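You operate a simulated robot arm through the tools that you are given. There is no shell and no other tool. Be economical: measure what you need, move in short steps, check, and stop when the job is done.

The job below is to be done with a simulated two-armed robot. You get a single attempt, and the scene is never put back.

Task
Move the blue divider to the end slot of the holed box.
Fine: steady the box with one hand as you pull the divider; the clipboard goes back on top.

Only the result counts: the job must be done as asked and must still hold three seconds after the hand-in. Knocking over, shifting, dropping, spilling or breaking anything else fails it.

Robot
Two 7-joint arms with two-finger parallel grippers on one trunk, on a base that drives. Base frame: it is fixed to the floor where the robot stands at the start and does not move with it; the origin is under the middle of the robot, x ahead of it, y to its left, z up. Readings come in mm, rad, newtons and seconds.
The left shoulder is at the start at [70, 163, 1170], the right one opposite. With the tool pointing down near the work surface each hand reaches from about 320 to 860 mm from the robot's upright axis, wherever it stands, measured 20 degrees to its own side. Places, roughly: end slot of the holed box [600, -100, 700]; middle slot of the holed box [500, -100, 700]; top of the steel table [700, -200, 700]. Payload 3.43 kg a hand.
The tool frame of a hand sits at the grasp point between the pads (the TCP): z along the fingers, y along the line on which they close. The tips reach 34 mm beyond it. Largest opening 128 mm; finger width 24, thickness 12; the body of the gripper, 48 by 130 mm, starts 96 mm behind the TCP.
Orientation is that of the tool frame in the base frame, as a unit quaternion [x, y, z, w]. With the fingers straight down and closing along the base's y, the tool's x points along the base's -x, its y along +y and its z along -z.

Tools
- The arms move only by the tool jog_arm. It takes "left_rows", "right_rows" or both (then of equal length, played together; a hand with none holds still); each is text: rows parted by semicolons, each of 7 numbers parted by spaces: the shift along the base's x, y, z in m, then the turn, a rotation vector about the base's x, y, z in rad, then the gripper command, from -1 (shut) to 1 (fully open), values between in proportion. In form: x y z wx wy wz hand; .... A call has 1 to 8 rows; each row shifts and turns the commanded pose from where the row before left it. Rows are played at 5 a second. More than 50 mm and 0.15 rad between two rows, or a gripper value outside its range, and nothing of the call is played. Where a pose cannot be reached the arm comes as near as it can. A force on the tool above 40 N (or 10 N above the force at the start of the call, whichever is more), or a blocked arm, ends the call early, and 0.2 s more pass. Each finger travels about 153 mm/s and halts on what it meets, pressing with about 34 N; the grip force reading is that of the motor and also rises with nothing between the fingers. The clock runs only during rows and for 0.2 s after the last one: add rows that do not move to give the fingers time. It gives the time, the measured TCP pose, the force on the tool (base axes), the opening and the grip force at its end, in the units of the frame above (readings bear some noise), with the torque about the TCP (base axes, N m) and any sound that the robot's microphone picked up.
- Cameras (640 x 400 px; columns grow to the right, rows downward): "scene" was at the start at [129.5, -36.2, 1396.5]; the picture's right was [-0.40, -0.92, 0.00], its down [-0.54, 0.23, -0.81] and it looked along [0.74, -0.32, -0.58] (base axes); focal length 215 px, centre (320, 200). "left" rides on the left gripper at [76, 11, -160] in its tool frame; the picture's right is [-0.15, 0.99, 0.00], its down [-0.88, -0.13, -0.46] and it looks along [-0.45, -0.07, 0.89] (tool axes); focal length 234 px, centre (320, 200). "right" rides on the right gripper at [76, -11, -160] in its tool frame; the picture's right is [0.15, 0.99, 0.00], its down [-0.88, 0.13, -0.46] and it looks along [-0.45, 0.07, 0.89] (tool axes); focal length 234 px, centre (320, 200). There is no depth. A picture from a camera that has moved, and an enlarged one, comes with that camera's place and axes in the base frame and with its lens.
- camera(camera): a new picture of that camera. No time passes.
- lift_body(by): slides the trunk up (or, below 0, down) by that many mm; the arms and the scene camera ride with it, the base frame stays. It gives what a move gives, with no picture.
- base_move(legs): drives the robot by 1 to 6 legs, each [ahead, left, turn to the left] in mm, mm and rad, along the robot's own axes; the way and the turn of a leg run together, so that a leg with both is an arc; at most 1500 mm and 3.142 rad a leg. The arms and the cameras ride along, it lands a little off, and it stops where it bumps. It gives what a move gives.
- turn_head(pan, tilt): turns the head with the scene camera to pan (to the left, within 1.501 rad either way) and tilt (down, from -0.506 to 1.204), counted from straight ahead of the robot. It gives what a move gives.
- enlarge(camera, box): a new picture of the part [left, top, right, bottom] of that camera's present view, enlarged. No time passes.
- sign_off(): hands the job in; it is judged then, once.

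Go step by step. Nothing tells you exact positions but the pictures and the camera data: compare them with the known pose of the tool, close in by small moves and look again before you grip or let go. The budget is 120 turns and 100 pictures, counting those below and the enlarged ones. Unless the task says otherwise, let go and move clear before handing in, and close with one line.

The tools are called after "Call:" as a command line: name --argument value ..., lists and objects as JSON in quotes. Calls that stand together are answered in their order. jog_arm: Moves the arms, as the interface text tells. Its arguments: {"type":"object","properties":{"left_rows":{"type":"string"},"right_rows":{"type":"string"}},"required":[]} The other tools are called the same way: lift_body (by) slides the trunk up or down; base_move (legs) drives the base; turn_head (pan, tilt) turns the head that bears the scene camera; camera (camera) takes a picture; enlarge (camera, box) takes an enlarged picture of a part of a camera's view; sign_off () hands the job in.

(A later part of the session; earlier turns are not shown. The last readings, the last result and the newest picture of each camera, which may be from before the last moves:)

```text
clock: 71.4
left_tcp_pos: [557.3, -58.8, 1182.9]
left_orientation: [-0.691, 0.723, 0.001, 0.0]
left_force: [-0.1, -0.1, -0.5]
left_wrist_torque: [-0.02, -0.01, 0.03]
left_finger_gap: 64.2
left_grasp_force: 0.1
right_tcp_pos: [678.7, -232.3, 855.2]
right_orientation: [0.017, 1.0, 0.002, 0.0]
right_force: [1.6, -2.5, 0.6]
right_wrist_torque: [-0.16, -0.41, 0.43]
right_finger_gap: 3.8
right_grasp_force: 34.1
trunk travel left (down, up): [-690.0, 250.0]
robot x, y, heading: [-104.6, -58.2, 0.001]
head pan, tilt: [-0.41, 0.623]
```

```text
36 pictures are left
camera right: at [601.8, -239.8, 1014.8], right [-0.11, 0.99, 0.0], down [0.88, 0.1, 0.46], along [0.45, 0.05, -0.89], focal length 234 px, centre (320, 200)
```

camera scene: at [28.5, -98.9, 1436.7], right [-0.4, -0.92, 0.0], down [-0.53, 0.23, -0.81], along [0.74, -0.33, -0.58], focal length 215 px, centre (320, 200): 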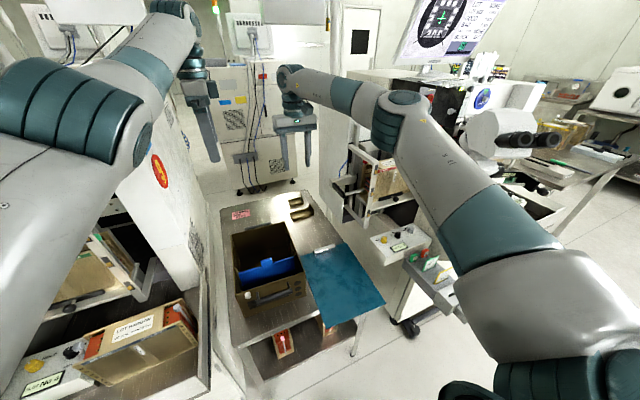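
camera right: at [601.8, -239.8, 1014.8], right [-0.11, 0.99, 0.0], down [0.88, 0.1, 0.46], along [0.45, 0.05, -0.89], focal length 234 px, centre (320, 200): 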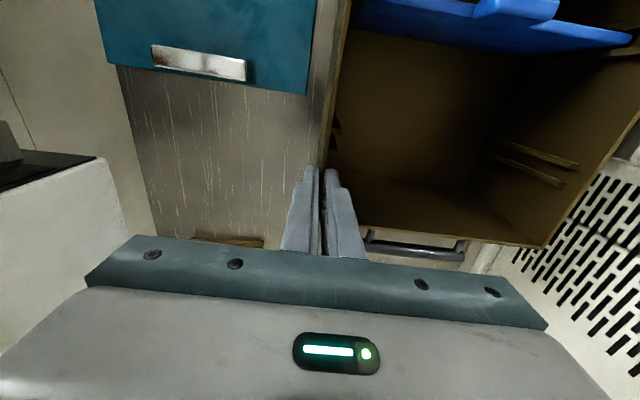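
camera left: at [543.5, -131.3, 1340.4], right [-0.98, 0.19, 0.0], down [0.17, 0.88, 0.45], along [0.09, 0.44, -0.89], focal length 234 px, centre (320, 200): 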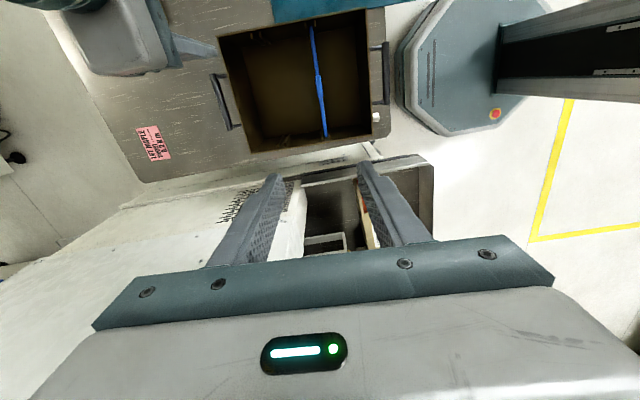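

The box is steadied (wall 3.8 mm). Bringing the left hand over the tab and down to z ≈ 905.

Call:
jog_arm --left_rows "-0.013 -0.031 -0.03 0 0 0 0;0 -0.031 -0.03 0 0 0 0;0 0 -0.045 0 0 0 0;0 0 -0.045 0 0 0 0;0 0 -0.045 0 0 0 0;0 0 -0.045 0 0 0 0;0 0 -0.037 0 0 0 0;0 0 0 0 0 0 0"

Call:
camera --camera "left"

Call:
enlarge --camera "scene" --box '[200, 120, 360, 320]'

```text
clock: 73.2
left_tcp_pos: [547.3, -118.3, 907.6]
left_orientation: [-0.692, 0.722, 0.0, 0.0]
left_force: [0.3, -0.1, -0.7]
left_wrist_torque: [-0.02, 0.02, 0.01]
left_finger_gap: 64.0
left_grasp_force: 0.1
right_tcp_pos: [676.9, -229.9, 854.4]
right_orientation: [0.017, 1.0, 0.001, -0.001]
right_force: [-2.1, -2.5, 0.4]
right_wrist_torque: [-0.15, 0.34, 0.28]
right_finger_gap: 3.6
right_grasp_force: 34.2
trunk travel left (down, up): [-690.0, 250.0]
robot x, y, heading: [-100.3, -62.4, -0.006]
head pan, tilt: [-0.41, 0.623]
```

```text
35 pictures are left
camera left: at [532.5, -194.8, 1066.0], right [-0.98, 0.19, 0.0], down [0.17, 0.87, 0.46], along [0.09, 0.45, -0.89], focal length 234 px, centre (320, 200)
```

left: 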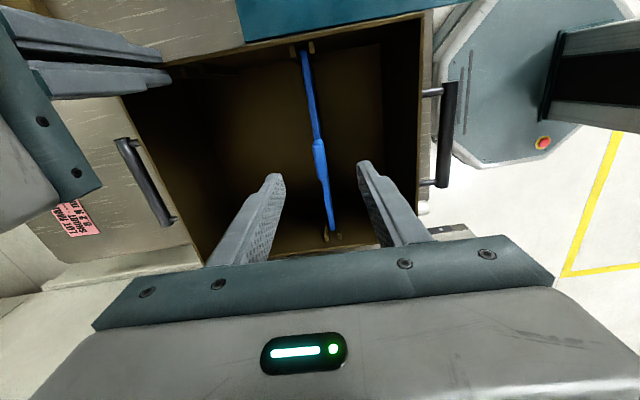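

```text
2.00 times, centred on (280, 220) of scene
camera zoom: at [29.3, -99.3, 1436.5], right [-0.4, -0.92, 0.0], down [-0.53, 0.23, -0.81], along [0.74, -0.33, -0.58], focal length 429 px, centre (400, 160)
```

zoom: 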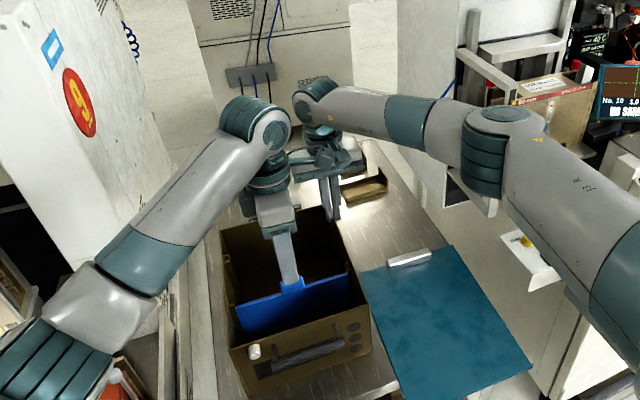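

Tab lies centred under the left fingers. Descending to z ≈ 844 and closing gently.

Call:
jog_arm --left_rows "0 -0.001 -0.04 0 0 0 0;0 0 -0.024 0 0 0 -0.3;0 0 0 0 0 0 -0.6;0 0 0 0 0 0 -0.9;0 0 0 0 0 0 -1;0 0 0 0 0 0 -1"

Call:
camera --camera "left"

```text
clock: 74.6
left_tcp_pos: [545.8, -119.4, 844.0]
left_orientation: [-0.692, 0.722, 0.001, 0.0]
left_force: [-0.5, 0.1, 0.0]
left_wrist_torque: [0.03, 0.02, 0.03]
left_finger_gap: 11.2
left_grasp_force: 33.9
right_tcp_pos: [676.9, -231.4, 855.3]
right_orientation: [0.018, 1.0, 0.001, -0.001]
right_force: [-2.5, -2.8, 0.7]
right_wrist_torque: [-0.15, 0.25, 0.31]
right_finger_gap: 3.9
right_grasp_force: 33.8
trunk travel left (down, up): [-690.0, 250.0]
robot x, y, heading: [-99.6, -62.2, -0.004]
head pan, tilt: [-0.41, 0.623]
```

```text
33 pictures are left
camera left: at [531.5, -196.1, 1001.2], right [-0.98, 0.19, 0.0], down [0.17, 0.87, 0.46], along [0.09, 0.45, -0.89], focal length 234 px, centre (320, 200)
```

left: 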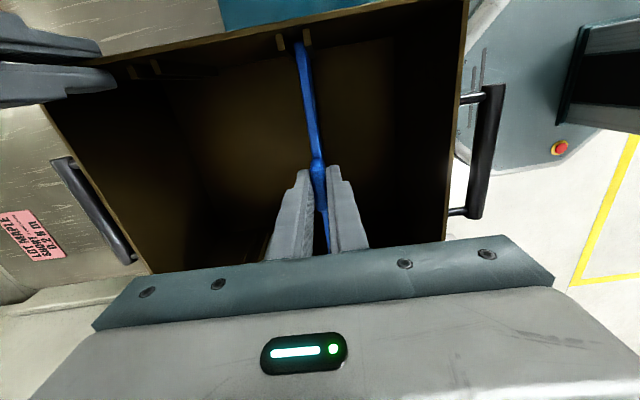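

Gripped the tab (11 mm). Pulling up while the right hand holds the box.

Call:
jog_arm --left_rows "0 0 0.01 0 0 0 -1;0 0 0.015 0 0 0 -1;0 0 0.02 0 0 0 -1;0 0 0.02 0 0 0 -1;0 0 0 0 0 0 -1"

Call:
camera --camera "left"

```text
clock: 75.8
left_tcp_pos: [545.4, -119.9, 908.7]
left_orientation: [-0.692, 0.722, -0.001, -0.001]
left_force: [2.8, -0.6, -0.9]
left_wrist_torque: [-0.14, -0.18, 0.23]
left_finger_gap: 11.5
left_grasp_force: 33.8
right_tcp_pos: [677.8, -231.3, 855.8]
right_orientation: [0.018, 1.0, 0.002, -0.001]
right_force: [-3.3, -1.1, 1.0]
right_wrist_torque: [-0.13, 0.14, 0.26]
right_finger_gap: 3.7
right_grasp_force: 33.9
trunk travel left (down, up): [-690.0, 250.0]
robot x, y, heading: [-99.9, -66.3, -0.004]
head pan, tilt: [-0.41, 0.623]
```

```text
32 pictures are left
camera left: at [530.6, -195.5, 1066.8], right [-0.98, 0.19, 0.0], down [0.17, 0.87, 0.45], along [0.09, 0.45, -0.89], focal length 234 px, centre (320, 200)
```

left: 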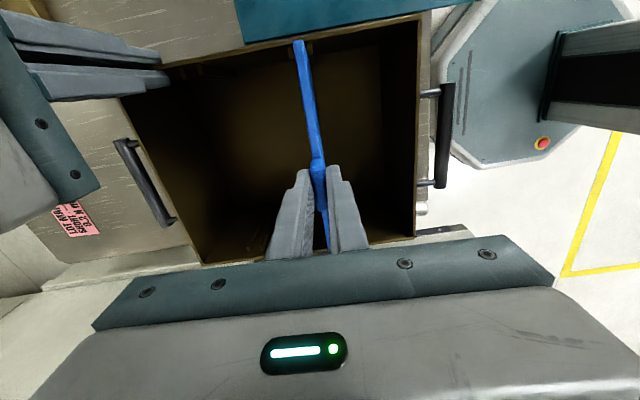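

Sliding out easily. Pulling it fully clear.

Call:
jog_arm --left_rows "0 0 0.02 0 0 0 -1;0 0 0.025 0 0 0 -1;0 0 0.025 0 0 0 -1;0 0 0.02 0 0 0 -1;0 0 0 0 0 0 -1"

Call:
camera --camera "left"

Call:
enlarge --camera "scene" --box '[215, 140, 345, 320]'

```text
clock: 77.0
left_tcp_pos: [544.3, -118.6, 999.3]
left_orientation: [-0.691, 0.722, 0.0, 0.0]
left_force: [-0.4, 0.2, -0.6]
left_wrist_torque: [-0.01, -0.01, 0.01]
left_finger_gap: 11.2
left_grasp_force: 34.3
right_tcp_pos: [677.2, -231.6, 855.8]
right_orientation: [0.017, 1.0, 0.001, 0.001]
right_force: [-2.4, -2.0, 0.7]
right_wrist_torque: [-0.17, 0.32, 0.3]
right_finger_gap: 3.9
right_grasp_force: 34.0
trunk travel left (down, up): [-690.0, 250.0]
robot x, y, heading: [-97.5, -63.7, -0.005]
head pan, tilt: [-0.41, 0.623]
```

```text
31 pictures are left
camera left: at [530.6, -195.2, 1157.0], right [-0.98, 0.19, 0.0], down [0.17, 0.87, 0.46], along [0.09, 0.45, -0.89], focal length 234 px, centre (320, 200)
```

left: 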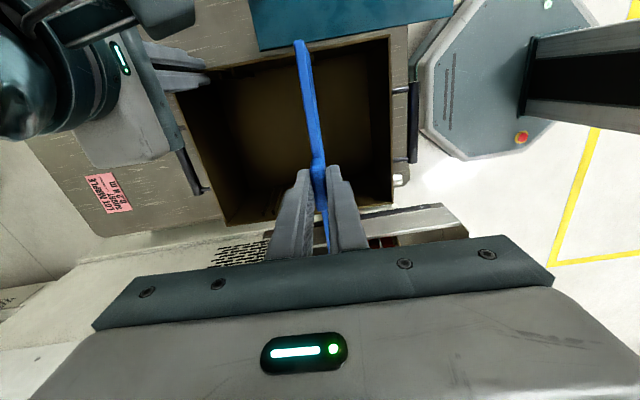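

```text
2.22 times, centred on (280, 230) of scene
camera zoom: at [29.3, -99.2, 1436.5], right [-0.4, -0.92, 0.0], down [-0.53, 0.23, -0.81], along [0.74, -0.33, -0.58], focal length 477 px, centre (409, 133)
```

zoom: 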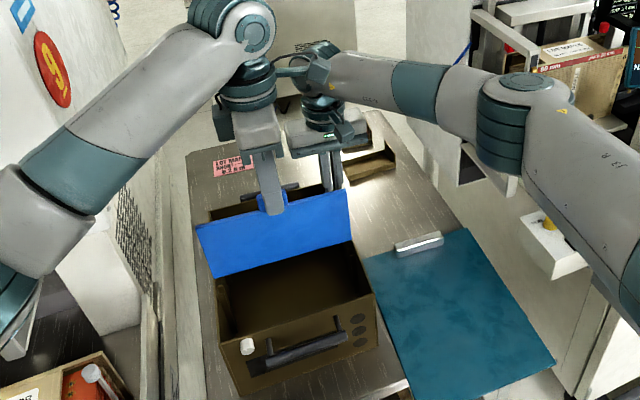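

Divider is free. Releasing the wall and withdrawing the right hand outward so the left can move over the end slot.

Call:
jog_arm --right_rows "0 0 0 0 0 0 -0.7;0 0 0 0 0 0 -0.4;0 0 0.02 0 0 0 -0.4;0 0 0.035 0 0 0 -0.4;0 -0.04 0.01 0 0 0 -0.4;0 -0.04 0 0 0 0 -0.4;-0.02 -0.04 0 0 0 0 -0.4"

Call:
enlarge --camera "right" --box '[300, 0, 640, 230]'

```text
clock: 78.6
left_tcp_pos: [544.5, -120.6, 998.9]
left_orientation: [-0.692, 0.722, 0.001, 0.0]
left_force: [-0.6, 0.2, -1.2]
left_wrist_torque: [0.04, -0.01, 0.01]
left_finger_gap: 11.3
left_grasp_force: 34.1
right_tcp_pos: [656.8, -355.5, 919.4]
right_orientation: [0.018, 1.0, 0.002, 0.0]
right_force: [0.0, -0.6, 0.3]
right_wrist_torque: [0.03, -0.02, 0.0]
right_finger_gap: 38.6
right_grasp_force: 0.1
trunk travel left (down, up): [-690.0, 250.0]
robot x, y, heading: [-98.3, -63.6, -0.004]
head pan, tilt: [-0.41, 0.623]
```

```text
1.74 times, centred on (470, 115) of right
camera zoom: at [581.2, -364.5, 1079.1], right [-0.11, 0.99, 0.0], down [0.88, 0.1, 0.46], along [0.45, 0.05, -0.89], focal length 407 px, centre (59, 348)
```

zoom: 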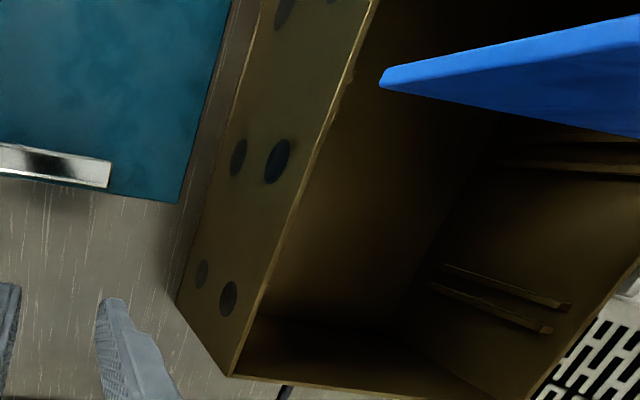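

Box unmoved (corner still 710, −231). End-slot guide tops at about (648, −20, 826). Moving the divider 99 mm along the box.

Call:
jog_arm --left_rows "0.033 -0.001 0 0 0 0 -1;0.033 -0.001 0 0 0 0 -1;0.033 -0.0015 0 0 0 0 -1;0 0 -0.03 0 0 0 -1;0 0 -0.01 0 0 0 -1;0 0 0 0 0 0 -1"

Call:
camera --camera "left"

Call:
camera --camera "right"

```text
clock: 80.0
left_tcp_pos: [644.6, -121.2, 961.7]
left_orientation: [-0.692, 0.722, 0.0, 0.001]
left_force: [0.0, 9.3, 16.2]
left_wrist_torque: [-0.44, 0.07, 0.01]
left_finger_gap: 11.5
left_grasp_force: 33.7
right_tcp_pos: [656.8, -352.4, 920.4]
right_orientation: [0.017, 1.0, 0.0, 0.0]
right_force: [0.2, -0.2, -0.7]
right_wrist_torque: [-0.02, 0.04, 0.01]
right_finger_gap: 38.3
right_grasp_force: 0.0
trunk travel left (down, up): [-690.0, 250.0]
robot x, y, heading: [-100.1, -60.9, -0.003]
head pan, tilt: [-0.41, 0.623]
```

```text
28 pictures are left
camera left: at [629.4, -196.8, 1118.4], right [-0.98, 0.19, 0.0], down [0.17, 0.87, 0.46], along [0.09, 0.45, -0.89], focal length 234 px, centre (320, 200)
```

left: 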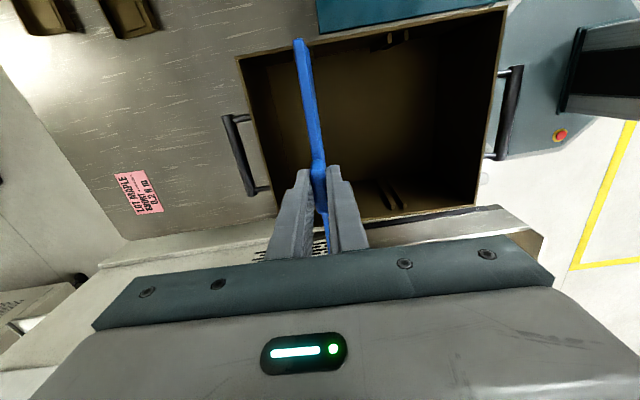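

```text
27 pictures are left
camera right: at [581.3, -360.7, 1080.4], right [-0.11, 0.99, 0.0], down [0.88, 0.1, 0.46], along [0.45, 0.05, -0.89], focal length 234 px, centre (320, 200)
```

right: 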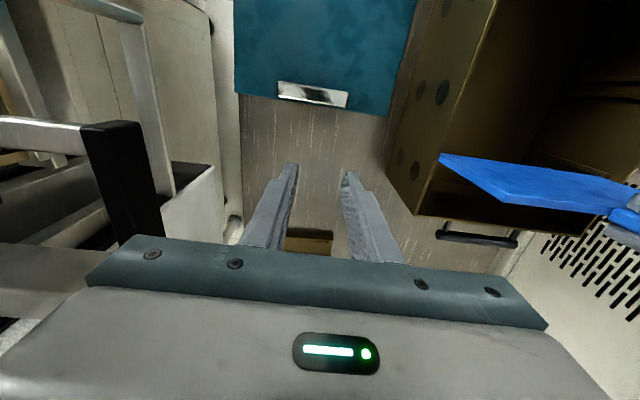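

There's contact force, so something isn't aligned. Raising again 40 mm and inspecting closely.

Call:
jog_arm --left_rows "0 0 0.02 0 0 0 -1;0 0 0.02 0 0 0 -1;0 0 0 0 0 0 -1" --right_rows "0 0.02 0.04 0 0 0 -0.4;-0.03 0.02 0.03 0 0 0 -0.4;-0.02 0 0 0 0 0 -0.4"

Call:
enlarge --camera "left" --box '[220, 10, 420, 240]'

Call:
enlarge --camera "right" --box '[380, 50, 640, 260]'

```text
clock: 80.8
left_tcp_pos: [645.7, -123.9, 997.0]
left_orientation: [-0.691, 0.722, 0.001, -0.002]
left_force: [-0.1, 0.0, -2.4]
left_wrist_torque: [0.02, 0.01, 0.01]
left_finger_gap: 11.5
left_grasp_force: 33.7
right_tcp_pos: [606.9, -315.0, 991.2]
right_orientation: [0.018, 1.0, 0.001, 0.0]
right_force: [0.2, -0.4, 0.5]
right_wrist_torque: [-0.02, 0.01, 0.0]
right_finger_gap: 38.1
right_grasp_force: 0.1
trunk travel left (down, up): [-690.0, 250.0]
robot x, y, heading: [-101.0, -62.9, -0.003]
head pan, tilt: [-0.41, 0.623]
```

```text
1.74 times, centred on (320, 125) of left
camera zoom: at [631.2, -200.4, 1154.4], right [-0.98, 0.19, 0.0], down [0.17, 0.87, 0.46], along [0.08, 0.45, -0.89], focal length 407 px, centre (320, 330)
```

zoom: 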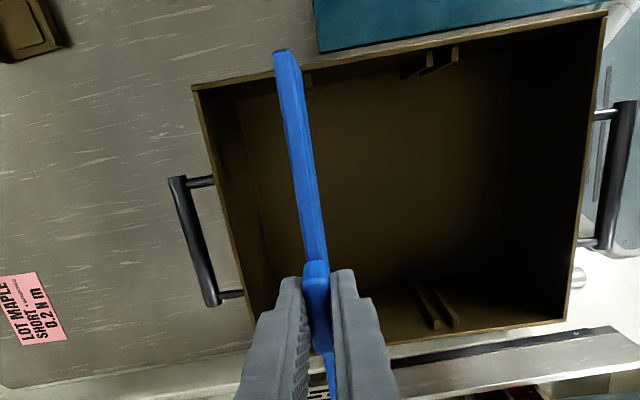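

```text
1.90 times, centred on (510, 155) of right
camera zoom: at [532.9, -322.9, 1151.3], right [-0.11, 0.99, 0.0], down [0.89, 0.1, 0.45], along [0.45, 0.05, -0.89], focal length 446 px, centre (-42, 286)
```

zoom: 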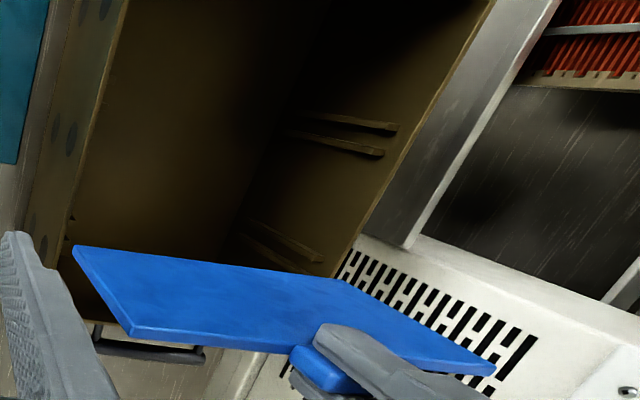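

Call:
enlarge --camera "left" --box '[270, 20, 350, 80]'

Call:
enlarge --camera "scene" --box '[215, 180, 335, 300]'

```text
6.67 times, centred on (310, 50) of left
camera zoom: at [631.2, -200.4, 1154.4], right [-0.98, 0.19, 0.0], down [0.17, 0.87, 0.46], along [0.08, 0.45, -0.89], focal length 1561 px, centre (387, 1200)
```

zoom: 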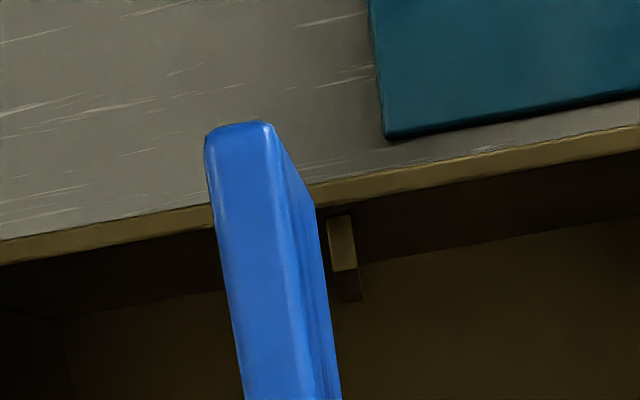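

```text
3.33 times, centred on (275, 240) of scene
camera zoom: at [30.6, -100.0, 1436.3], right [-0.4, -0.92, 0.0], down [-0.54, 0.23, -0.81], along [0.74, -0.33, -0.58], focal length 715 px, centre (470, 67)
```

zoom: 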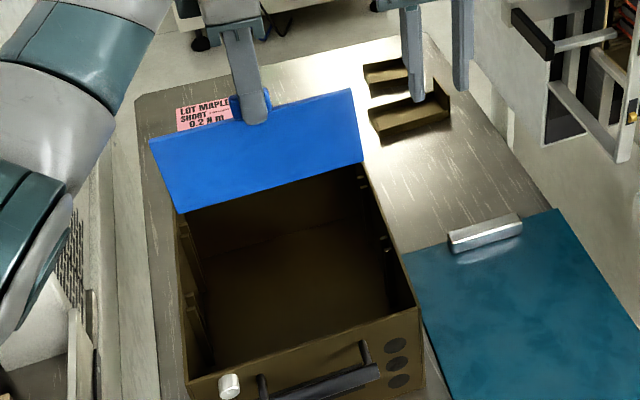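

The divider rolled a few degrees in the grip when its right end met the guide top. I'll level it by counter-rotating, shift +1.5 mm in x, and check again.

Call:
jog_arm --left_rows "0.0015 -0.002 0 0.078 0 0 -1;0 0 0 0 0 0 -1;0 0 0 0 0 0 -1"

Call:
enlarge --camera "scene" --box '[215, 180, 335, 300]'

Call:
enlarge --camera "left" --box '[270, 20, 350, 80]'

```text
clock: 81.6
left_tcp_pos: [647.0, -125.3, 996.9]
left_orientation: [-0.691, 0.722, 0.028, 0.026]
left_force: [-0.3, 0.6, -1.2]
left_wrist_torque: [0.02, -0.01, -0.05]
left_finger_gap: 11.4
left_grasp_force: 33.3
right_tcp_pos: [609.2, -313.2, 991.9]
right_orientation: [0.017, 1.0, 0.001, -0.001]
right_force: [-0.8, 0.5, -0.5]
right_wrist_torque: [-0.02, -0.02, 0.02]
right_finger_gap: 38.4
right_grasp_force: 0.0
trunk travel left (down, up): [-690.0, 250.0]
robot x, y, heading: [-98.5, -60.5, -0.004]
head pan, tilt: [-0.41, 0.623]
```

```text
3.33 times, centred on (275, 240) of scene
camera zoom: at [29.5, -99.0, 1436.5], right [-0.4, -0.92, 0.0], down [-0.53, 0.23, -0.81], along [0.74, -0.33, -0.58], focal length 715 px, centre (470, 67)
```

zoom: 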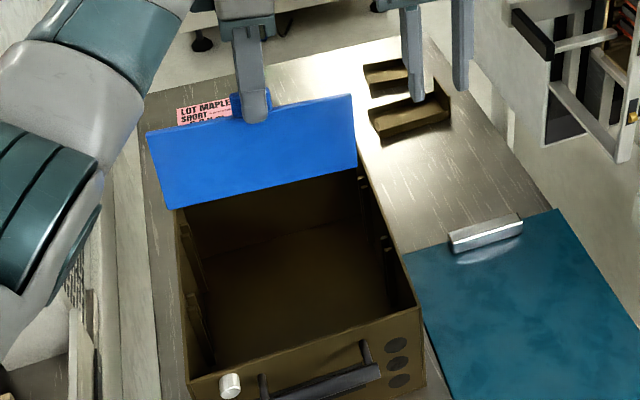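

```text
6.67 times, centred on (310, 50) of left
camera zoom: at [631.7, -213.9, 1149.1], right [-0.98, 0.19, 0.02], down [0.17, 0.84, 0.52], along [0.09, 0.52, -0.85], focal length 1561 px, centre (387, 1200)
```

zoom: 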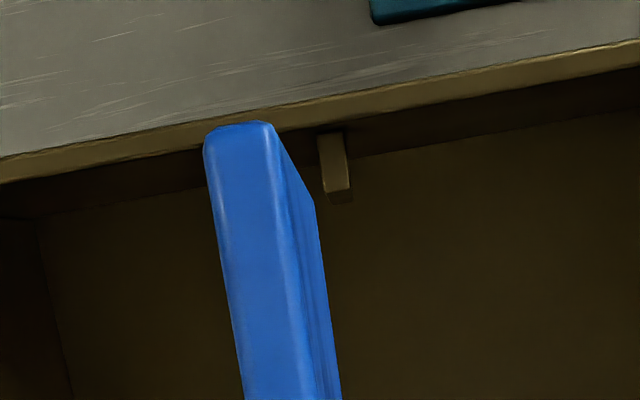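

Slightly over-corrected; rotating back 0.04 rad and lowering until the bottom edge is just above the rim for a direct comparison.

Call:
jog_arm --left_rows "0 0.001 0 -0.04 0 0 -1;0 0 -0.01 0 0 0 -1;0 0 0 0 0 0 -1"

Call:
enlarge --camera "right" --box '[400, 120, 640, 270]'

Call:
enlarge --camera "scene" --box '[225, 190, 315, 250]'

```text
clock: 82.4
left_tcp_pos: [645.8, -123.1, 986.4]
left_orientation: [-0.691, 0.723, 0.014, 0.013]
left_force: [0.2, 0.4, -1.5]
left_wrist_torque: [0.03, 0.0, 0.02]
left_finger_gap: 11.5
left_grasp_force: 34.0
right_tcp_pos: [608.7, -313.9, 992.9]
right_orientation: [0.018, 1.0, 0.001, 0.0]
right_force: [-0.2, 0.0, 0.7]
right_wrist_torque: [-0.01, 0.01, 0.02]
right_finger_gap: 38.5
right_grasp_force: 0.0
trunk travel left (down, up): [-690.0, 250.0]
robot x, y, heading: [-100.6, -65.1, -0.004]
head pan, tilt: [-0.41, 0.623]
```

```text
2.67 times, centred on (520, 195) of right
camera zoom: at [532.4, -322.1, 1152.0], right [-0.11, 0.99, 0.0], down [0.89, 0.1, 0.46], along [0.45, 0.05, -0.89], focal length 624 px, centre (-213, 213)
```

zoom: 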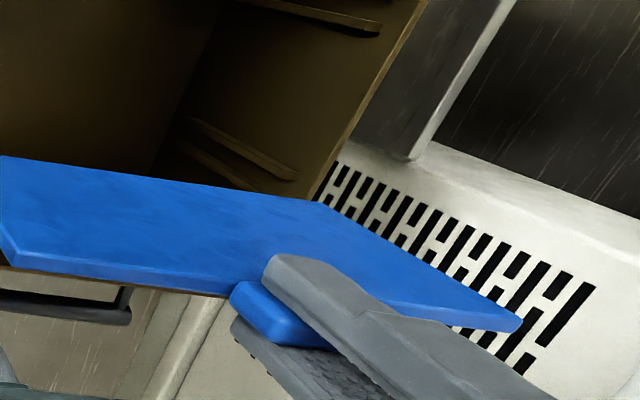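

```text
6.67 times, centred on (270, 220) of scene
camera zoom: at [29.7, -99.0, 1436.5], right [-0.4, -0.92, 0.0], down [-0.54, 0.23, -0.81], along [0.74, -0.33, -0.58], focal length 1431 px, centre (653, 67)
```

zoom: 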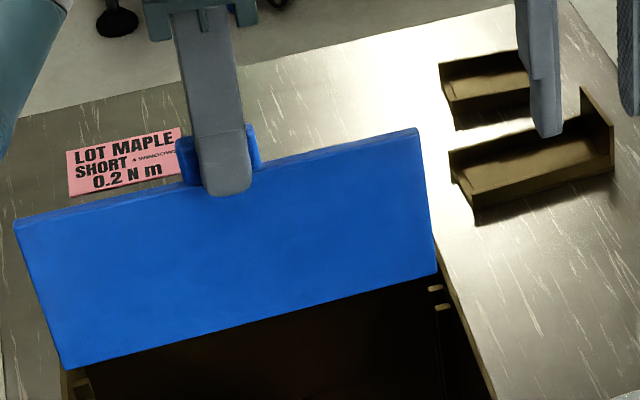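

Now level, bottom edge ≈847. The views agree it should go ~3 mm toward −y. Shifting and lowering in small steps while watching the force.

Call:
jog_arm --left_rows "0 -0.003 0 0 0 0 -1;0 0 -0.005 0 0 0 -1;0 0 -0.005 0 0 0 -1;0 0 0 0 0 0 -1"

Call:
enlarge --camera "scene" --box '[225, 190, 315, 260]'

```text
clock: 83.4
left_tcp_pos: [647.0, -128.2, 978.1]
left_orientation: [-0.691, 0.722, 0.013, 0.012]
left_force: [0.1, -0.3, -1.0]
left_wrist_torque: [0.0, 0.0, 0.02]
left_finger_gap: 11.1
left_grasp_force: 33.9
right_tcp_pos: [608.1, -313.5, 993.2]
right_orientation: [0.018, 1.0, 0.002, -0.001]
right_force: [-0.1, 0.3, 0.6]
right_wrist_torque: [-0.01, -0.01, -0.01]
right_finger_gap: 38.3
right_grasp_force: 0.0
trunk travel left (down, up): [-690.0, 250.0]
robot x, y, heading: [-101.5, -62.8, -0.008]
head pan, tilt: [-0.41, 0.623]
```

```text
5.71 times, centred on (270, 225) of scene
camera zoom: at [29.6, -99.1, 1436.5], right [-0.4, -0.92, 0.0], down [-0.54, 0.23, -0.81], along [0.74, -0.33, -0.58], focal length 1226 px, centre (606, 57)
```

zoom: 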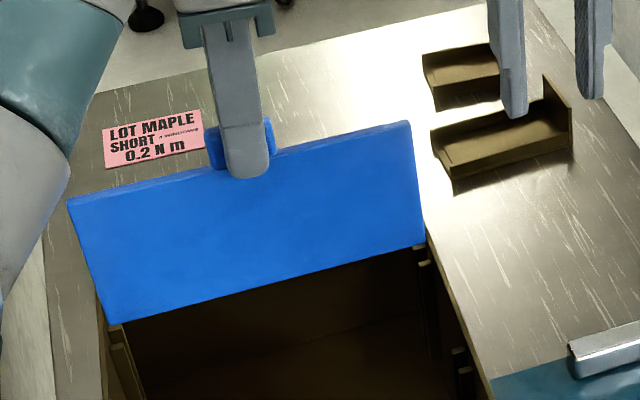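

Call:
enlarge --camera "scene" --box '[222, 236, 252, 256]'

Call:
enlarge --camera "scene" --box '[275, 223, 305, 243]'

```text
16.00 times, centred on (237, 246) of scene
camera zoom: at [29.6, -99.1, 1436.5], right [-0.4, -0.92, 0.0], down [-0.54, 0.23, -0.81], along [0.74, -0.33, -0.58], focal length 3434 px, centre (1648, -536)
```

zoom: 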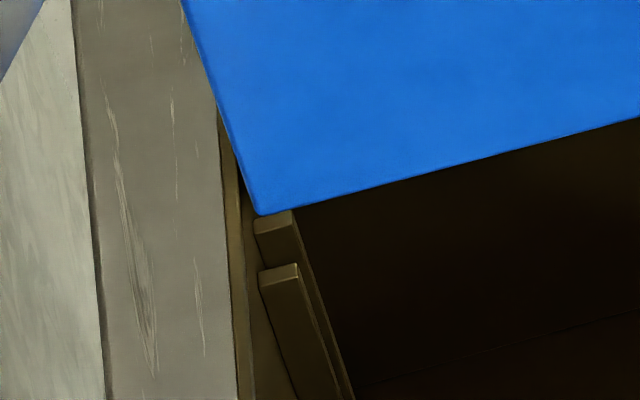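

```text
16.00 times, centred on (290, 233) of scene
camera zoom: at [29.6, -99.1, 1436.5], right [-0.4, -0.92, 0.0], down [-0.54, 0.23, -0.81], along [0.74, -0.33, -0.58], focal length 3434 px, centre (800, -328)
```

zoom: 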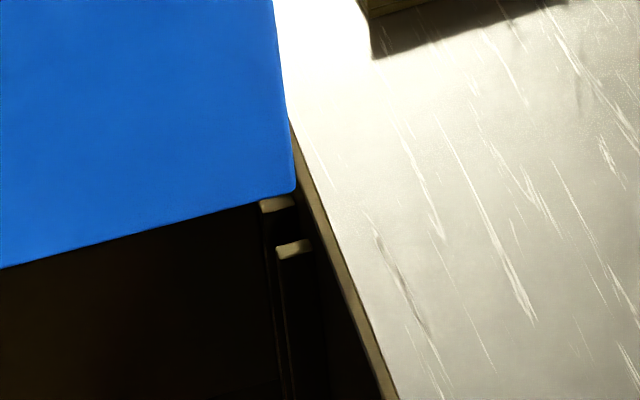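

Very clear view: the +y end has ~3.5 mm clearance and the −y end ~0.5 mm; fore-aft it's centred between guides. Shifting +1.5 mm in y and lowering gently.

Call:
jog_arm --left_rows "0 0.0015 0 0 0 0 -1;0 0 -0.004 0 0 0 -1;0 0 -0.004 0 0 0 -1;0 0 0 0 0 0 -1"

Call:
enlarge --camera "scene" --box '[275, 223, 305, 243]'

```text
clock: 84.4
left_tcp_pos: [646.2, -124.4, 968.9]
left_orientation: [-0.691, 0.723, 0.014, 0.012]
left_force: [0.2, 0.1, -1.1]
left_wrist_torque: [0.02, 0.0, 0.01]
left_finger_gap: 11.5
left_grasp_force: 34.4
right_tcp_pos: [606.8, -313.0, 992.4]
right_orientation: [0.017, 1.0, 0.002, -0.002]
right_force: [0.1, 0.3, -0.1]
right_wrist_torque: [-0.02, 0.02, -0.02]
right_finger_gap: 38.5
right_grasp_force: 0.1
trunk travel left (down, up): [-690.0, 250.0]
robot x, y, heading: [-100.6, -61.7, -0.008]
head pan, tilt: [-0.41, 0.623]
```

```text
16.00 times, centred on (290, 233) of scene
camera zoom: at [29.7, -99.1, 1436.5], right [-0.4, -0.92, 0.0], down [-0.54, 0.23, -0.81], along [0.74, -0.33, -0.58], focal length 3434 px, centre (800, -328)
```

zoom: 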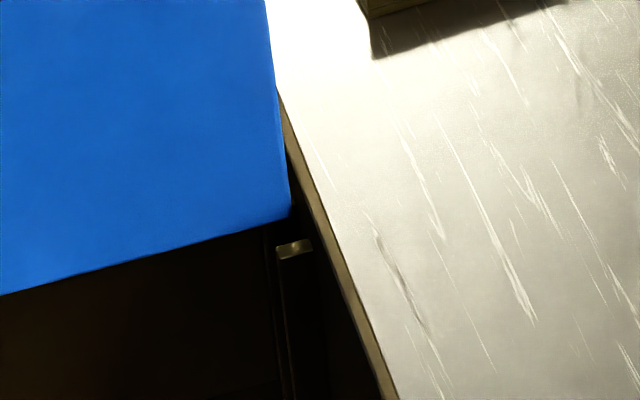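

Inside the walls with no contact force. Continuing down.

Call:
jog_arm --left_rows "0 0 -0.004 0 0 0 -1;0 0 -0.004 0 0 0 -1;0 0 0 0 0 0 -1"

Call:
enlarge --camera "scene" --box '[275, 223, 305, 243]'

```text
clock: 85.2
left_tcp_pos: [647.6, -126.9, 962.0]
left_orientation: [-0.691, 0.722, 0.013, 0.012]
left_force: [0.5, -0.4, -1.9]
left_wrist_torque: [0.0, -0.01, 0.01]
left_finger_gap: 11.2
left_grasp_force: 34.0
right_tcp_pos: [608.3, -313.5, 992.6]
right_orientation: [0.018, 1.0, 0.001, -0.001]
right_force: [0.2, -0.3, 0.2]
right_wrist_torque: [0.01, -0.02, -0.03]
right_finger_gap: 38.6
right_grasp_force: 0.0
trunk travel left (down, up): [-690.0, 250.0]
robot x, y, heading: [-99.1, -64.6, -0.006]
head pan, tilt: [-0.41, 0.623]
```

```text
16.00 times, centred on (290, 233) of scene
camera zoom: at [29.7, -99.0, 1436.5], right [-0.4, -0.92, 0.0], down [-0.54, 0.23, -0.81], along [0.74, -0.33, -0.58], focal length 3434 px, centre (800, -328)
```

zoom: 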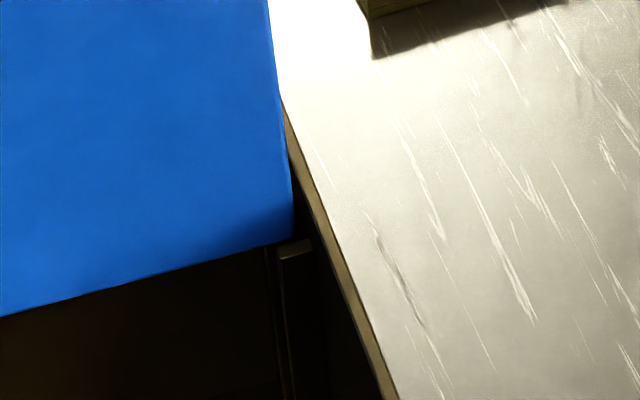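

Call:
jog_arm --left_rows "0 0 -0.004 0 0 0 -1;0 0 -0.004 0 0 0 -1;0 0 -0.004 0 0 0 -1;0 0 0 0 0 0 -1"

```text
clock: 86.2
left_tcp_pos: [647.6, -126.0, 948.5]
left_orientation: [-0.691, 0.723, 0.014, 0.012]
left_force: [0.4, 0.5, -1.3]
left_wrist_torque: [0.0, 0.0, -0.02]
left_finger_gap: 11.7
left_grasp_force: 34.2
right_tcp_pos: [607.8, -313.4, 991.8]
right_orientation: [0.017, 1.0, 0.001, 0.0]
right_force: [0.6, 1.1, 0.5]
right_wrist_torque: [0.0, -0.02, 0.01]
right_finger_gap: 38.5
right_grasp_force: 0.1
trunk travel left (down, up): [-690.0, 250.0]
robot x, y, heading: [-99.7, -66.2, 0.002]
head pan, tilt: [-0.41, 0.623]
```

No contact; verifying it's really between the guides.

Call:
enlarge --camera "scene" --box '[222, 226, 306, 276]'

```text
7.62 times, centred on (264, 251) of scene
camera zoom: at [29.7, -99.1, 1436.5], right [-0.4, -0.92, 0.0], down [-0.54, 0.23, -0.81], along [0.74, -0.33, -0.58], focal length 1635 px, centre (747, -189)
```

zoom: 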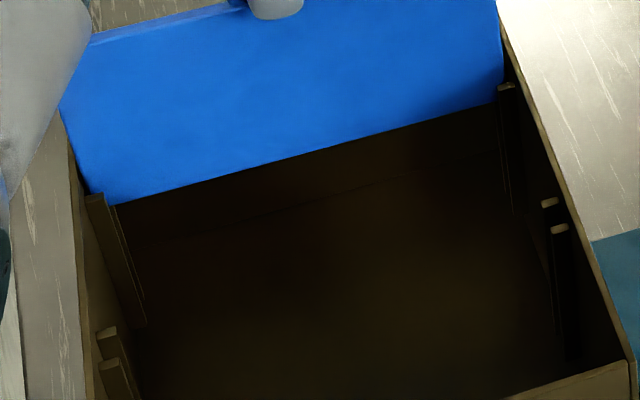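

Seated behind the near guides on both sides. Lowering to the floor.

Call:
jog_arm --left_rows "0 0 -0.015 0 0 0 -1;0 0 -0.015 0 0 0 -1;0 0 -0.015 0 0 0 -1;0 0 -0.015 0 0 0 -1;0 0 0 0 0 0 -1"

```text
clock: 87.4
left_tcp_pos: [646.2, -124.8, 887.6]
left_orientation: [-0.692, 0.722, 0.015, 0.012]
left_force: [-0.4, 0.5, -1.7]
left_wrist_torque: [0.01, -0.02, 0.01]
left_finger_gap: 11.8
left_grasp_force: 34.4
right_tcp_pos: [608.4, -313.1, 992.7]
right_orientation: [0.018, 1.0, 0.002, -0.001]
right_force: [-0.4, 0.4, 0.8]
right_wrist_torque: [-0.03, 0.02, 0.01]
right_finger_gap: 38.7
right_grasp_force: 0.1
trunk travel left (down, up): [-690.0, 250.0]
robot x, y, heading: [-98.6, -59.1, -0.005]
head pan, tilt: [-0.41, 0.623]
```

Call:
jog_arm --left_rows "0 0 -0.015 0 0 0 -1;0 0 -0.012 0 0 0 -1;0 0 -0.008 0 0 0 -1;0 0 -0.004 0 0 0 -1;0 0 0 0 0 0 -1"

```text
clock: 88.6
left_tcp_pos: [646.1, -126.3, 848.0]
left_orientation: [-0.692, 0.722, 0.015, 0.013]
left_force: [0.6, -0.2, -1.2]
left_wrist_torque: [0.02, 0.02, 0.01]
left_finger_gap: 11.5
left_grasp_force: 34.0
right_tcp_pos: [608.3, -313.1, 992.0]
right_orientation: [0.017, 1.0, 0.001, -0.001]
right_force: [0.2, -0.7, -0.7]
right_wrist_torque: [0.01, 0.02, 0.01]
right_finger_gap: 38.2
right_grasp_force: 0.1
trunk travel left (down, up): [-690.0, 250.0]
robot x, y, heading: [-102.0, -63.5, -0.002]
head pan, tilt: [-0.41, 0.623]
```

Lowering the last few mm until it touches the floor.

Call:
jog_arm --left_rows "0 0 -0.002 0 0 0 -1;0 0 -0.002 0 0 0 -1;0 0 -0.001 0 0 0 -1;0 0 0 0 0 0 -1"

```text
clock: 89.6
left_tcp_pos: [646.6, -124.8, 843.9]
left_orientation: [-0.691, 0.722, 0.014, 0.012]
left_force: [0.4, -0.6, -1.8]
left_wrist_torque: [-0.01, -0.01, 0.01]
left_finger_gap: 11.4
left_grasp_force: 33.9
right_tcp_pos: [607.2, -313.5, 991.4]
right_orientation: [0.017, 1.0, 0.001, -0.001]
right_force: [0.0, 0.5, -0.2]
right_wrist_torque: [-0.05, 0.01, -0.02]
right_finger_gap: 38.4
right_grasp_force: 0.1
trunk travel left (down, up): [-690.0, 250.0]
robot x, y, heading: [-98.8, -60.7, -0.005]
head pan, tilt: [-0.41, 0.623]
```

Call:
jog_arm --left_rows "0 0 -0.002 0 0 0 -1;0 0 -0.002 0 0 0 -1;0 0 -0.001 0 0 0 -1;0 0 0 0 0 0 -1"

```text
clock: 90.6
left_tcp_pos: [646.4, -127.0, 841.2]
left_orientation: [-0.692, 0.722, 0.014, 0.014]
left_force: [0.0, -0.2, 4.2]
left_wrist_torque: [0.66, -0.06, 0.03]
left_finger_gap: 11.4
left_grasp_force: 33.8
right_tcp_pos: [608.4, -314.7, 993.2]
right_orientation: [0.018, 1.0, 0.001, 0.0]
right_force: [0.1, 0.5, 0.2]
right_wrist_torque: [0.03, 0.01, -0.01]
right_finger_gap: 38.4
right_grasp_force: 0.1
trunk travel left (down, up): [-690.0, 250.0]
robot x, y, heading: [-101.0, -61.3, -0.007]
head pan, tilt: [-0.41, 0.623]
```

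It touches the floor. Releasing and lifting the hand clear.

Call:
jog_arm --left_rows "0 0 0 0 0 0 -0.8;0 0 0 0 0 0 -0.5;0 0 0 0 0 0 -0.3;0 0 0.02 0 0 0 -0.3;0 0 0.04 0 0 0 -0.3;0 0 0.045 0 0 0 -0.3;0 0.02 0.04 0 0 0 -0.3;0 0.02 0.04 0 0 0 -0.3"

Call:
enlarge --camera "scene" --box '[210, 210, 350, 320]'

```text
clock: 92.4
left_tcp_pos: [663.4, -88.8, 1025.9]
left_orientation: [-0.692, 0.722, 0.014, 0.012]
left_force: [-0.5, 0.0, -1.0]
left_wrist_torque: [0.0, -0.04, -0.01]
left_finger_gap: 44.6
left_grasp_force: 0.0
left hand out of reach, approached as far as the arm can: row 7, 8
right_tcp_pos: [607.0, -315.1, 991.9]
right_orientation: [0.017, 1.0, 0.001, 0.0]
right_force: [-0.3, 0.6, 0.1]
right_wrist_torque: [-0.03, 0.0, -0.03]
right_finger_gap: 38.4
right_grasp_force: 0.1
trunk travel left (down, up): [-690.0, 250.0]
robot x, y, heading: [-97.6, -61.6, -0.008]
head pan, tilt: [-0.41, 0.623]
```

```text
3.64 times, centred on (280, 265) of scene
camera zoom: at [28.9, -98.9, 1436.5], right [-0.4, -0.92, 0.0], down [-0.53, 0.23, -0.81], along [0.74, -0.33, -0.58], focal length 780 px, centre (466, -36)
```

zoom: 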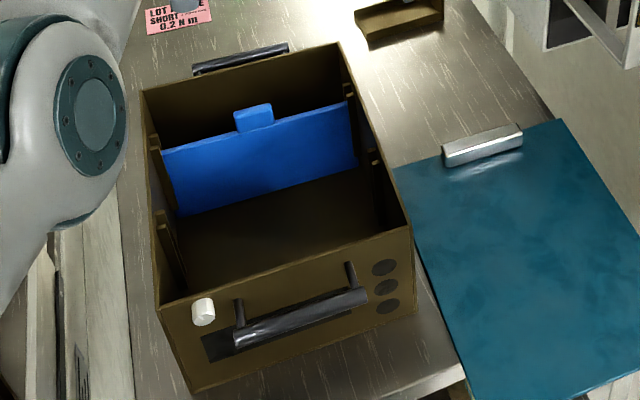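

Divider is in the end slot, box unmoved. Now the clipboard: raising the right hand, then driving back to reconfigure.

Call:
jog_arm --right_rows "0.02 0 0.04 0 0 0 0;0.02 0.005 0.045 0 0 0 0;0.02 0.005 0.045 0 0 0 0;0.01 0.008 0.003 0 0 0 0"

Call:
base_move --legs '[[-305, 0, 0]]'

Call:
jog_arm --left_rows "-0.03 0.01 0.03 0 0 -0.14 0;-0.03 0.01 0.03 0 0 -0.14 0;-0.03 0.02 0.03 0 0 -0.14 0;-0.03 0.02 0.03 0 0 -0.14 0;-0.03 0.03 0.02 0 0 -0.14 0;-0.01 0.03 0.02 0 0 -0.14 0;0 0.03 0.01 0 0 -0.14 0;0 0.02 0.01 0 0 -0.14 0"

Call:
jog_arm --left_rows "0 0.01 0 0 0 -0.14 0;0 0.01 0 0 0 -0.14 0;0 0.01 0 0 0 -0.14 0;0 0.01 0 0 0 0 0"

```text
clock: 93.4
left_tcp_pos: [663.1, -89.0, 1025.5]
left_orientation: [-0.691, 0.722, 0.013, 0.012]
left_force: [-0.5, 0.7, 1.2]
left_wrist_torque: [0.01, 0.04, 0.01]
left_finger_gap: 44.9
left_grasp_force: 0.0
right_tcp_pos: [678.3, -296.0, 1123.2]
right_orientation: [0.018, 1.0, 0.001, 0.0]
right_force: [0.2, -0.6, -0.1]
right_wrist_torque: [-0.04, 0.02, 0.04]
right_finger_gap: 64.0
right_grasp_force: 0.0
trunk travel left (down, up): [-690.0, 250.0]
robot x, y, heading: [-98.6, -60.0, -0.001]
head pan, tilt: [-0.41, 0.623]
```

```text
clock: 95.5
left_tcp_pos: [364.7, -89.4, 1024.6]
left_orientation: [-0.692, 0.722, 0.013, 0.012]
left_force: [0.3, -0.1, -0.1]
left_wrist_torque: [0.02, -0.01, -0.01]
left_finger_gap: 44.6
left_grasp_force: 0.0
right_tcp_pos: [379.0, -293.9, 1122.4]
right_orientation: [0.018, 1.0, 0.0, -0.001]
right_force: [0.4, -0.5, 0.5]
right_wrist_torque: [0.02, 0.0, 0.01]
right_finger_gap: 63.9
right_grasp_force: 0.0
trunk travel left (down, up): [-690.0, 250.0]
robot x, y, heading: [-404.1, -60.5, -0.007]
head pan, tilt: [-0.41, 0.623]
```

```text
clock: 97.3
left_tcp_pos: [376.5, 30.6, 1224.9]
left_orientation: [-0.202, 0.979, 0.006, 0.018]
left_force: [-1.0, -0.5, 0.4]
left_wrist_torque: [-0.02, 0.0, -0.05]
left_finger_gap: 63.7
left_grasp_force: 0.0
left hand out of reach, approached as far as the arm can: row 1, 2, 3, 4, 5, 6
right_tcp_pos: [378.9, -294.0, 1122.9]
right_orientation: [0.018, 1.0, 0.0, 0.0]
right_force: [0.6, -1.2, -0.6]
right_wrist_torque: [0.0, 0.01, -0.01]
right_finger_gap: 64.1
right_grasp_force: 0.1
trunk travel left (down, up): [-690.0, 250.0]
robot x, y, heading: [-395.7, -59.7, -0.004]
head pan, tilt: [-0.41, 0.623]
```

```text
clock: 98.3
left_tcp_pos: [376.6, 69.3, 1221.6]
left_orientation: [0.007, 1.0, 0.002, 0.019]
left_force: [-0.4, 1.0, -0.4]
left_wrist_torque: [0.0, 0.01, 0.01]
left_finger_gap: 63.8
left_grasp_force: 0.0
right_tcp_pos: [379.5, -293.7, 1123.1]
right_orientation: [0.018, 1.0, 0.0, -0.001]
right_force: [0.1, -0.4, 1.1]
right_wrist_torque: [0.01, 0.01, 0.0]
right_finger_gap: 64.0
right_grasp_force: 0.1
trunk travel left (down, up): [-690.0, 250.0]
robot x, y, heading: [-397.6, -61.6, -0.008]
head pan, tilt: [-0.41, 0.623]
```

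Reversing the earlier reorientation of the right hand to the horizontal pose.

Call:
jog_arm --right_rows "0 0 0 -0.0806 -0.0806 0.0806 0;0 0 0 -0.0806 -0.0806 0.0806 0;0 0.01 0 -0.0806 -0.0806 0.0806 0;0 0.02 0 -0.0806 -0.0806 0.0806 0;0 0.02 0 -0.0806 -0.0806 0.0806 0;0 0.02 0 -0.0806 -0.0806 0.0806 0;0 0.02 0 -0.0806 -0.0806 0.0806 0"

Call:
jog_arm --right_rows "0 0.02 0 -0.0806 -0.0806 0.0806 -0.3;0 0.02 0 -0.0806 -0.0806 0.0806 -0.3;0 0.02 0 -0.0806 -0.0806 0.0806 -0.3;0 0.02 0 -0.0806 -0.0806 0.0806 -0.3;0 0.02 -0.02 -0.0806 -0.0806 0.0806 -0.3;0 0.02 -0.02 -0.0806 -0.0806 0.0806 -0.3;-0.02 0 -0.02 -0.0806 -0.0806 0.0806 -0.3;-0.02 0 -0.02 -0.0806 -0.0806 0.0806 -0.3"

```text
clock: 99.9
left_tcp_pos: [376.6, 70.2, 1222.7]
left_orientation: [0.006, 1.0, 0.0, 0.018]
left_force: [0.3, 1.2, 0.3]
left_wrist_torque: [-0.04, 0.0, 0.01]
left_finger_gap: 63.9
left_grasp_force: 0.1
right_tcp_pos: [379.1, -203.6, 1122.3]
right_orientation: [-0.256, 0.887, -0.267, 0.275]
right_force: [0.0, 0.3, 0.3]
right_wrist_torque: [-0.01, -0.02, -0.03]
right_finger_gap: 64.0
right_grasp_force: 0.2
trunk travel left (down, up): [-690.0, 250.0]
robot x, y, heading: [-396.0, -57.6, -0.004]
head pan, tilt: [-0.41, 0.623]
```

```text
clock: 101.7
left_tcp_pos: [377.4, 73.1, 1223.3]
left_orientation: [0.007, 1.0, 0.0, 0.02]
left_force: [-0.3, -0.1, 0.1]
left_wrist_torque: [-0.02, 0.0, -0.02]
left_finger_gap: 64.4
left_grasp_force: 0.0
right_tcp_pos: [334.2, -71.1, 1050.2]
right_orientation: [-0.491, 0.511, -0.493, 0.504]
right_force: [-0.7, 0.2, 0.2]
right_wrist_torque: [-0.02, -0.01, -0.05]
right_finger_gap: 45.1
right_grasp_force: 0.1
right hand out of reach, approached as far as the arm can: row 8
trunk travel left (down, up): [-690.0, 250.0]
robot x, y, heading: [-398.5, -63.7, 0.002]
head pan, tilt: [-0.41, 0.623]
```

Right hand is horizontal again. Pulling the left hand in, then driving to the parked clipboard.

Call:
jog_arm --left_rows "-0.04 0 0 0 0 0 0;-0.04 0 0 0 0 0 0;-0.04 0 0 0 0 0 0"

Call:
base_move --legs '[[-147, 0, 0], [0, -283, 0]]'

Call:
lift_body --by -335

Call:
camera --camera "right"

```text
clock: 102.5
left_tcp_pos: [370.9, 74.5, 1238.5]
left_orientation: [0.006, 1.0, 0.002, 0.018]
left_force: [-0.1, 0.4, -0.7]
left_wrist_torque: [-0.01, 0.05, -0.04]
left_finger_gap: 64.1
left_grasp_force: 0.1
left hand out of reach, approached as far as the arm can: row 1, 2, 3
right_tcp_pos: [335.5, -73.8, 1050.6]
right_orientation: [-0.491, 0.513, -0.491, 0.504]
right_force: [-0.5, -0.3, -0.8]
right_wrist_torque: [-0.01, 0.0, 0.0]
right_finger_gap: 44.8
right_grasp_force: 0.1
trunk travel left (down, up): [-690.0, 250.0]
robot x, y, heading: [-401.6, -61.0, 0.001]
head pan, tilt: [-0.41, 0.623]
```

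```text
clock: 105.4
left_tcp_pos: [221.6, -201.5, 1237.9]
left_orientation: [0.005, 1.0, 0.001, 0.018]
left_force: [-0.3, 0.5, 0.5]
left_wrist_torque: [0.0, 0.0, -0.01]
left_finger_gap: 64.0
left_grasp_force: 0.0
right_tcp_pos: [188.5, -350.3, 1048.8]
right_orientation: [-0.492, 0.511, -0.492, 0.504]
right_force: [-0.2, 0.1, 0.1]
right_wrist_torque: [-0.01, 0.02, -0.03]
right_finger_gap: 44.8
right_grasp_force: 0.0
trunk travel left (down, up): [-690.0, 250.0]
robot x, y, heading: [-547.0, -339.4, -0.003]
head pan, tilt: [-0.41, 0.623]
```

```text
clock: 108.7
left_tcp_pos: [220.9, -202.1, 902.5]
left_orientation: [0.005, 1.0, 0.002, 0.019]
left_force: [-0.4, -0.1, 0.0]
left_wrist_torque: [0.0, 0.01, -0.02]
left_finger_gap: 63.8
left_grasp_force: 0.1
right_tcp_pos: [187.2, -350.6, 715.1]
right_orientation: [-0.49, 0.512, -0.492, 0.506]
right_force: [-0.2, -0.4, 0.2]
right_wrist_torque: [0.01, 0.04, 0.02]
right_finger_gap: 44.7
right_grasp_force: 0.0
trunk travel left (down, up): [-355.0, 585.0]
robot x, y, heading: [-544.5, -344.1, -0.002]
head pan, tilt: [-0.41, 0.623]
```

```text
11 pictures are left
camera right: at [27.1, -425.9, 724.6], right [-0.01, -0.11, -0.99], down [-0.45, 0.89, -0.1], along [0.89, 0.45, -0.06], focal length 234 px, centre (320, 200)
```

right: 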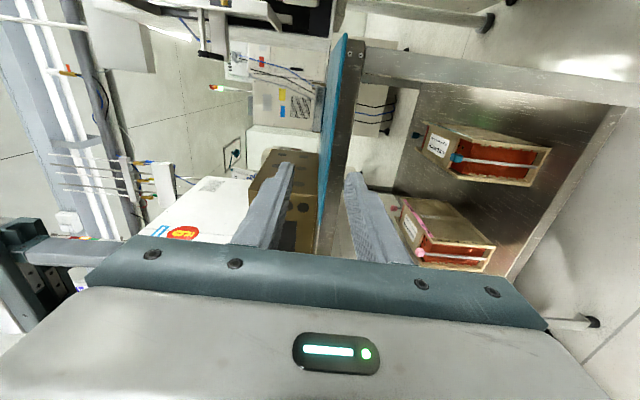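

Lining up: lower 11 mm and advance 124 mm, as before.

Call:
lift_body --by -11

Call:
base_move --legs '[[122, -2, 0]]'

Call:
camera --camera "right"

```text
clock: 109.3
left_tcp_pos: [220.3, -201.1, 891.3]
left_orientation: [0.006, 1.0, 0.002, 0.018]
left_force: [0.0, 0.4, 0.0]
left_wrist_torque: [0.01, 0.04, -0.01]
left_finger_gap: 64.3
left_grasp_force: 0.0
right_tcp_pos: [186.5, -351.6, 704.1]
right_orientation: [-0.491, 0.512, -0.491, 0.505]
right_force: [-0.7, -0.3, -0.4]
right_wrist_torque: [0.0, 0.03, 0.01]
right_finger_gap: 44.9
right_grasp_force: 0.1
trunk travel left (down, up): [-344.0, 596.0]
robot x, y, heading: [-547.3, -342.3, -0.004]
head pan, tilt: [-0.41, 0.623]
```

```text
clock: 110.5
left_tcp_pos: [345.9, -202.8, 889.9]
left_orientation: [0.005, 1.0, 0.002, 0.017]
left_force: [0.8, -0.3, -0.7]
left_wrist_torque: [0.0, -0.02, 0.03]
left_finger_gap: 64.1
left_grasp_force: 0.1
right_tcp_pos: [311.0, -352.0, 702.2]
right_orientation: [-0.492, 0.512, -0.491, 0.505]
right_force: [0.3, 1.4, 0.0]
right_wrist_torque: [0.03, 0.01, 0.01]
right_finger_gap: 44.8
right_grasp_force: 0.0
trunk travel left (down, up): [-344.0, 596.0]
robot x, y, heading: [-425.6, -347.8, 0.003]
head pan, tilt: [-0.41, 0.623]
```

```text
10 pictures are left
camera right: at [151.5, -427.4, 712.7], right [-0.01, -0.11, -0.99], down [-0.45, 0.89, -0.1], along [0.89, 0.45, -0.06], focal length 234 px, centre (320, 200)
```

right: 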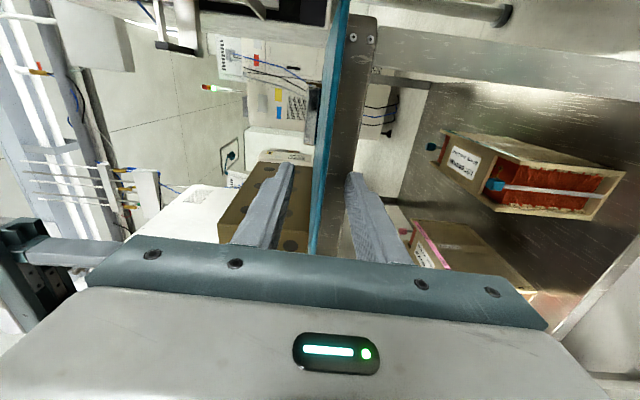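

Board is centred between the fingers. Closing and test-lifting.

Call:
jog_arm --right_rows "0 0 0 0 0 0 -0.6;0 0 0 0 0 0 -0.85;0 0 0 0 0 0 -1;0 0 0 0 0 0 -1;0 0 0 0 0 0 -1"

Call:
lift_body --by 15

```text
clock: 111.7
left_tcp_pos: [344.4, -203.7, 892.8]
left_orientation: [0.004, 1.0, 0.003, 0.018]
left_force: [-1.0, 0.4, 0.7]
left_wrist_torque: [0.0, 0.0, 0.03]
left_finger_gap: 63.9
left_grasp_force: 0.0
right_tcp_pos: [310.9, -352.6, 705.5]
right_orientation: [-0.491, 0.512, -0.492, 0.505]
right_force: [2.1, -0.7, 3.8]
right_wrist_torque: [-0.79, -0.62, 0.12]
right_finger_gap: 4.7
right_grasp_force: 34.3
trunk travel left (down, up): [-344.0, 596.0]
robot x, y, heading: [-425.4, -340.3, -0.003]
head pan, tilt: [-0.41, 0.623]
```

```text
clock: 112.3
left_tcp_pos: [345.7, -203.1, 905.4]
left_orientation: [0.005, 1.0, 0.001, 0.017]
left_force: [-0.3, -0.4, -0.6]
left_wrist_torque: [0.02, -0.03, -0.04]
left_finger_gap: 63.9
left_grasp_force: 0.0
right_tcp_pos: [310.8, -353.1, 716.4]
right_orientation: [-0.492, 0.512, -0.491, 0.505]
right_force: [-0.4, -0.5, -3.1]
right_wrist_torque: [-0.01, 0.45, 0.02]
right_finger_gap: 4.4
right_grasp_force: 34.1
trunk travel left (down, up): [-359.0, 581.0]
robot x, y, heading: [-422.5, -342.7, -0.002]
head pan, tilt: [-0.41, 0.623]
```

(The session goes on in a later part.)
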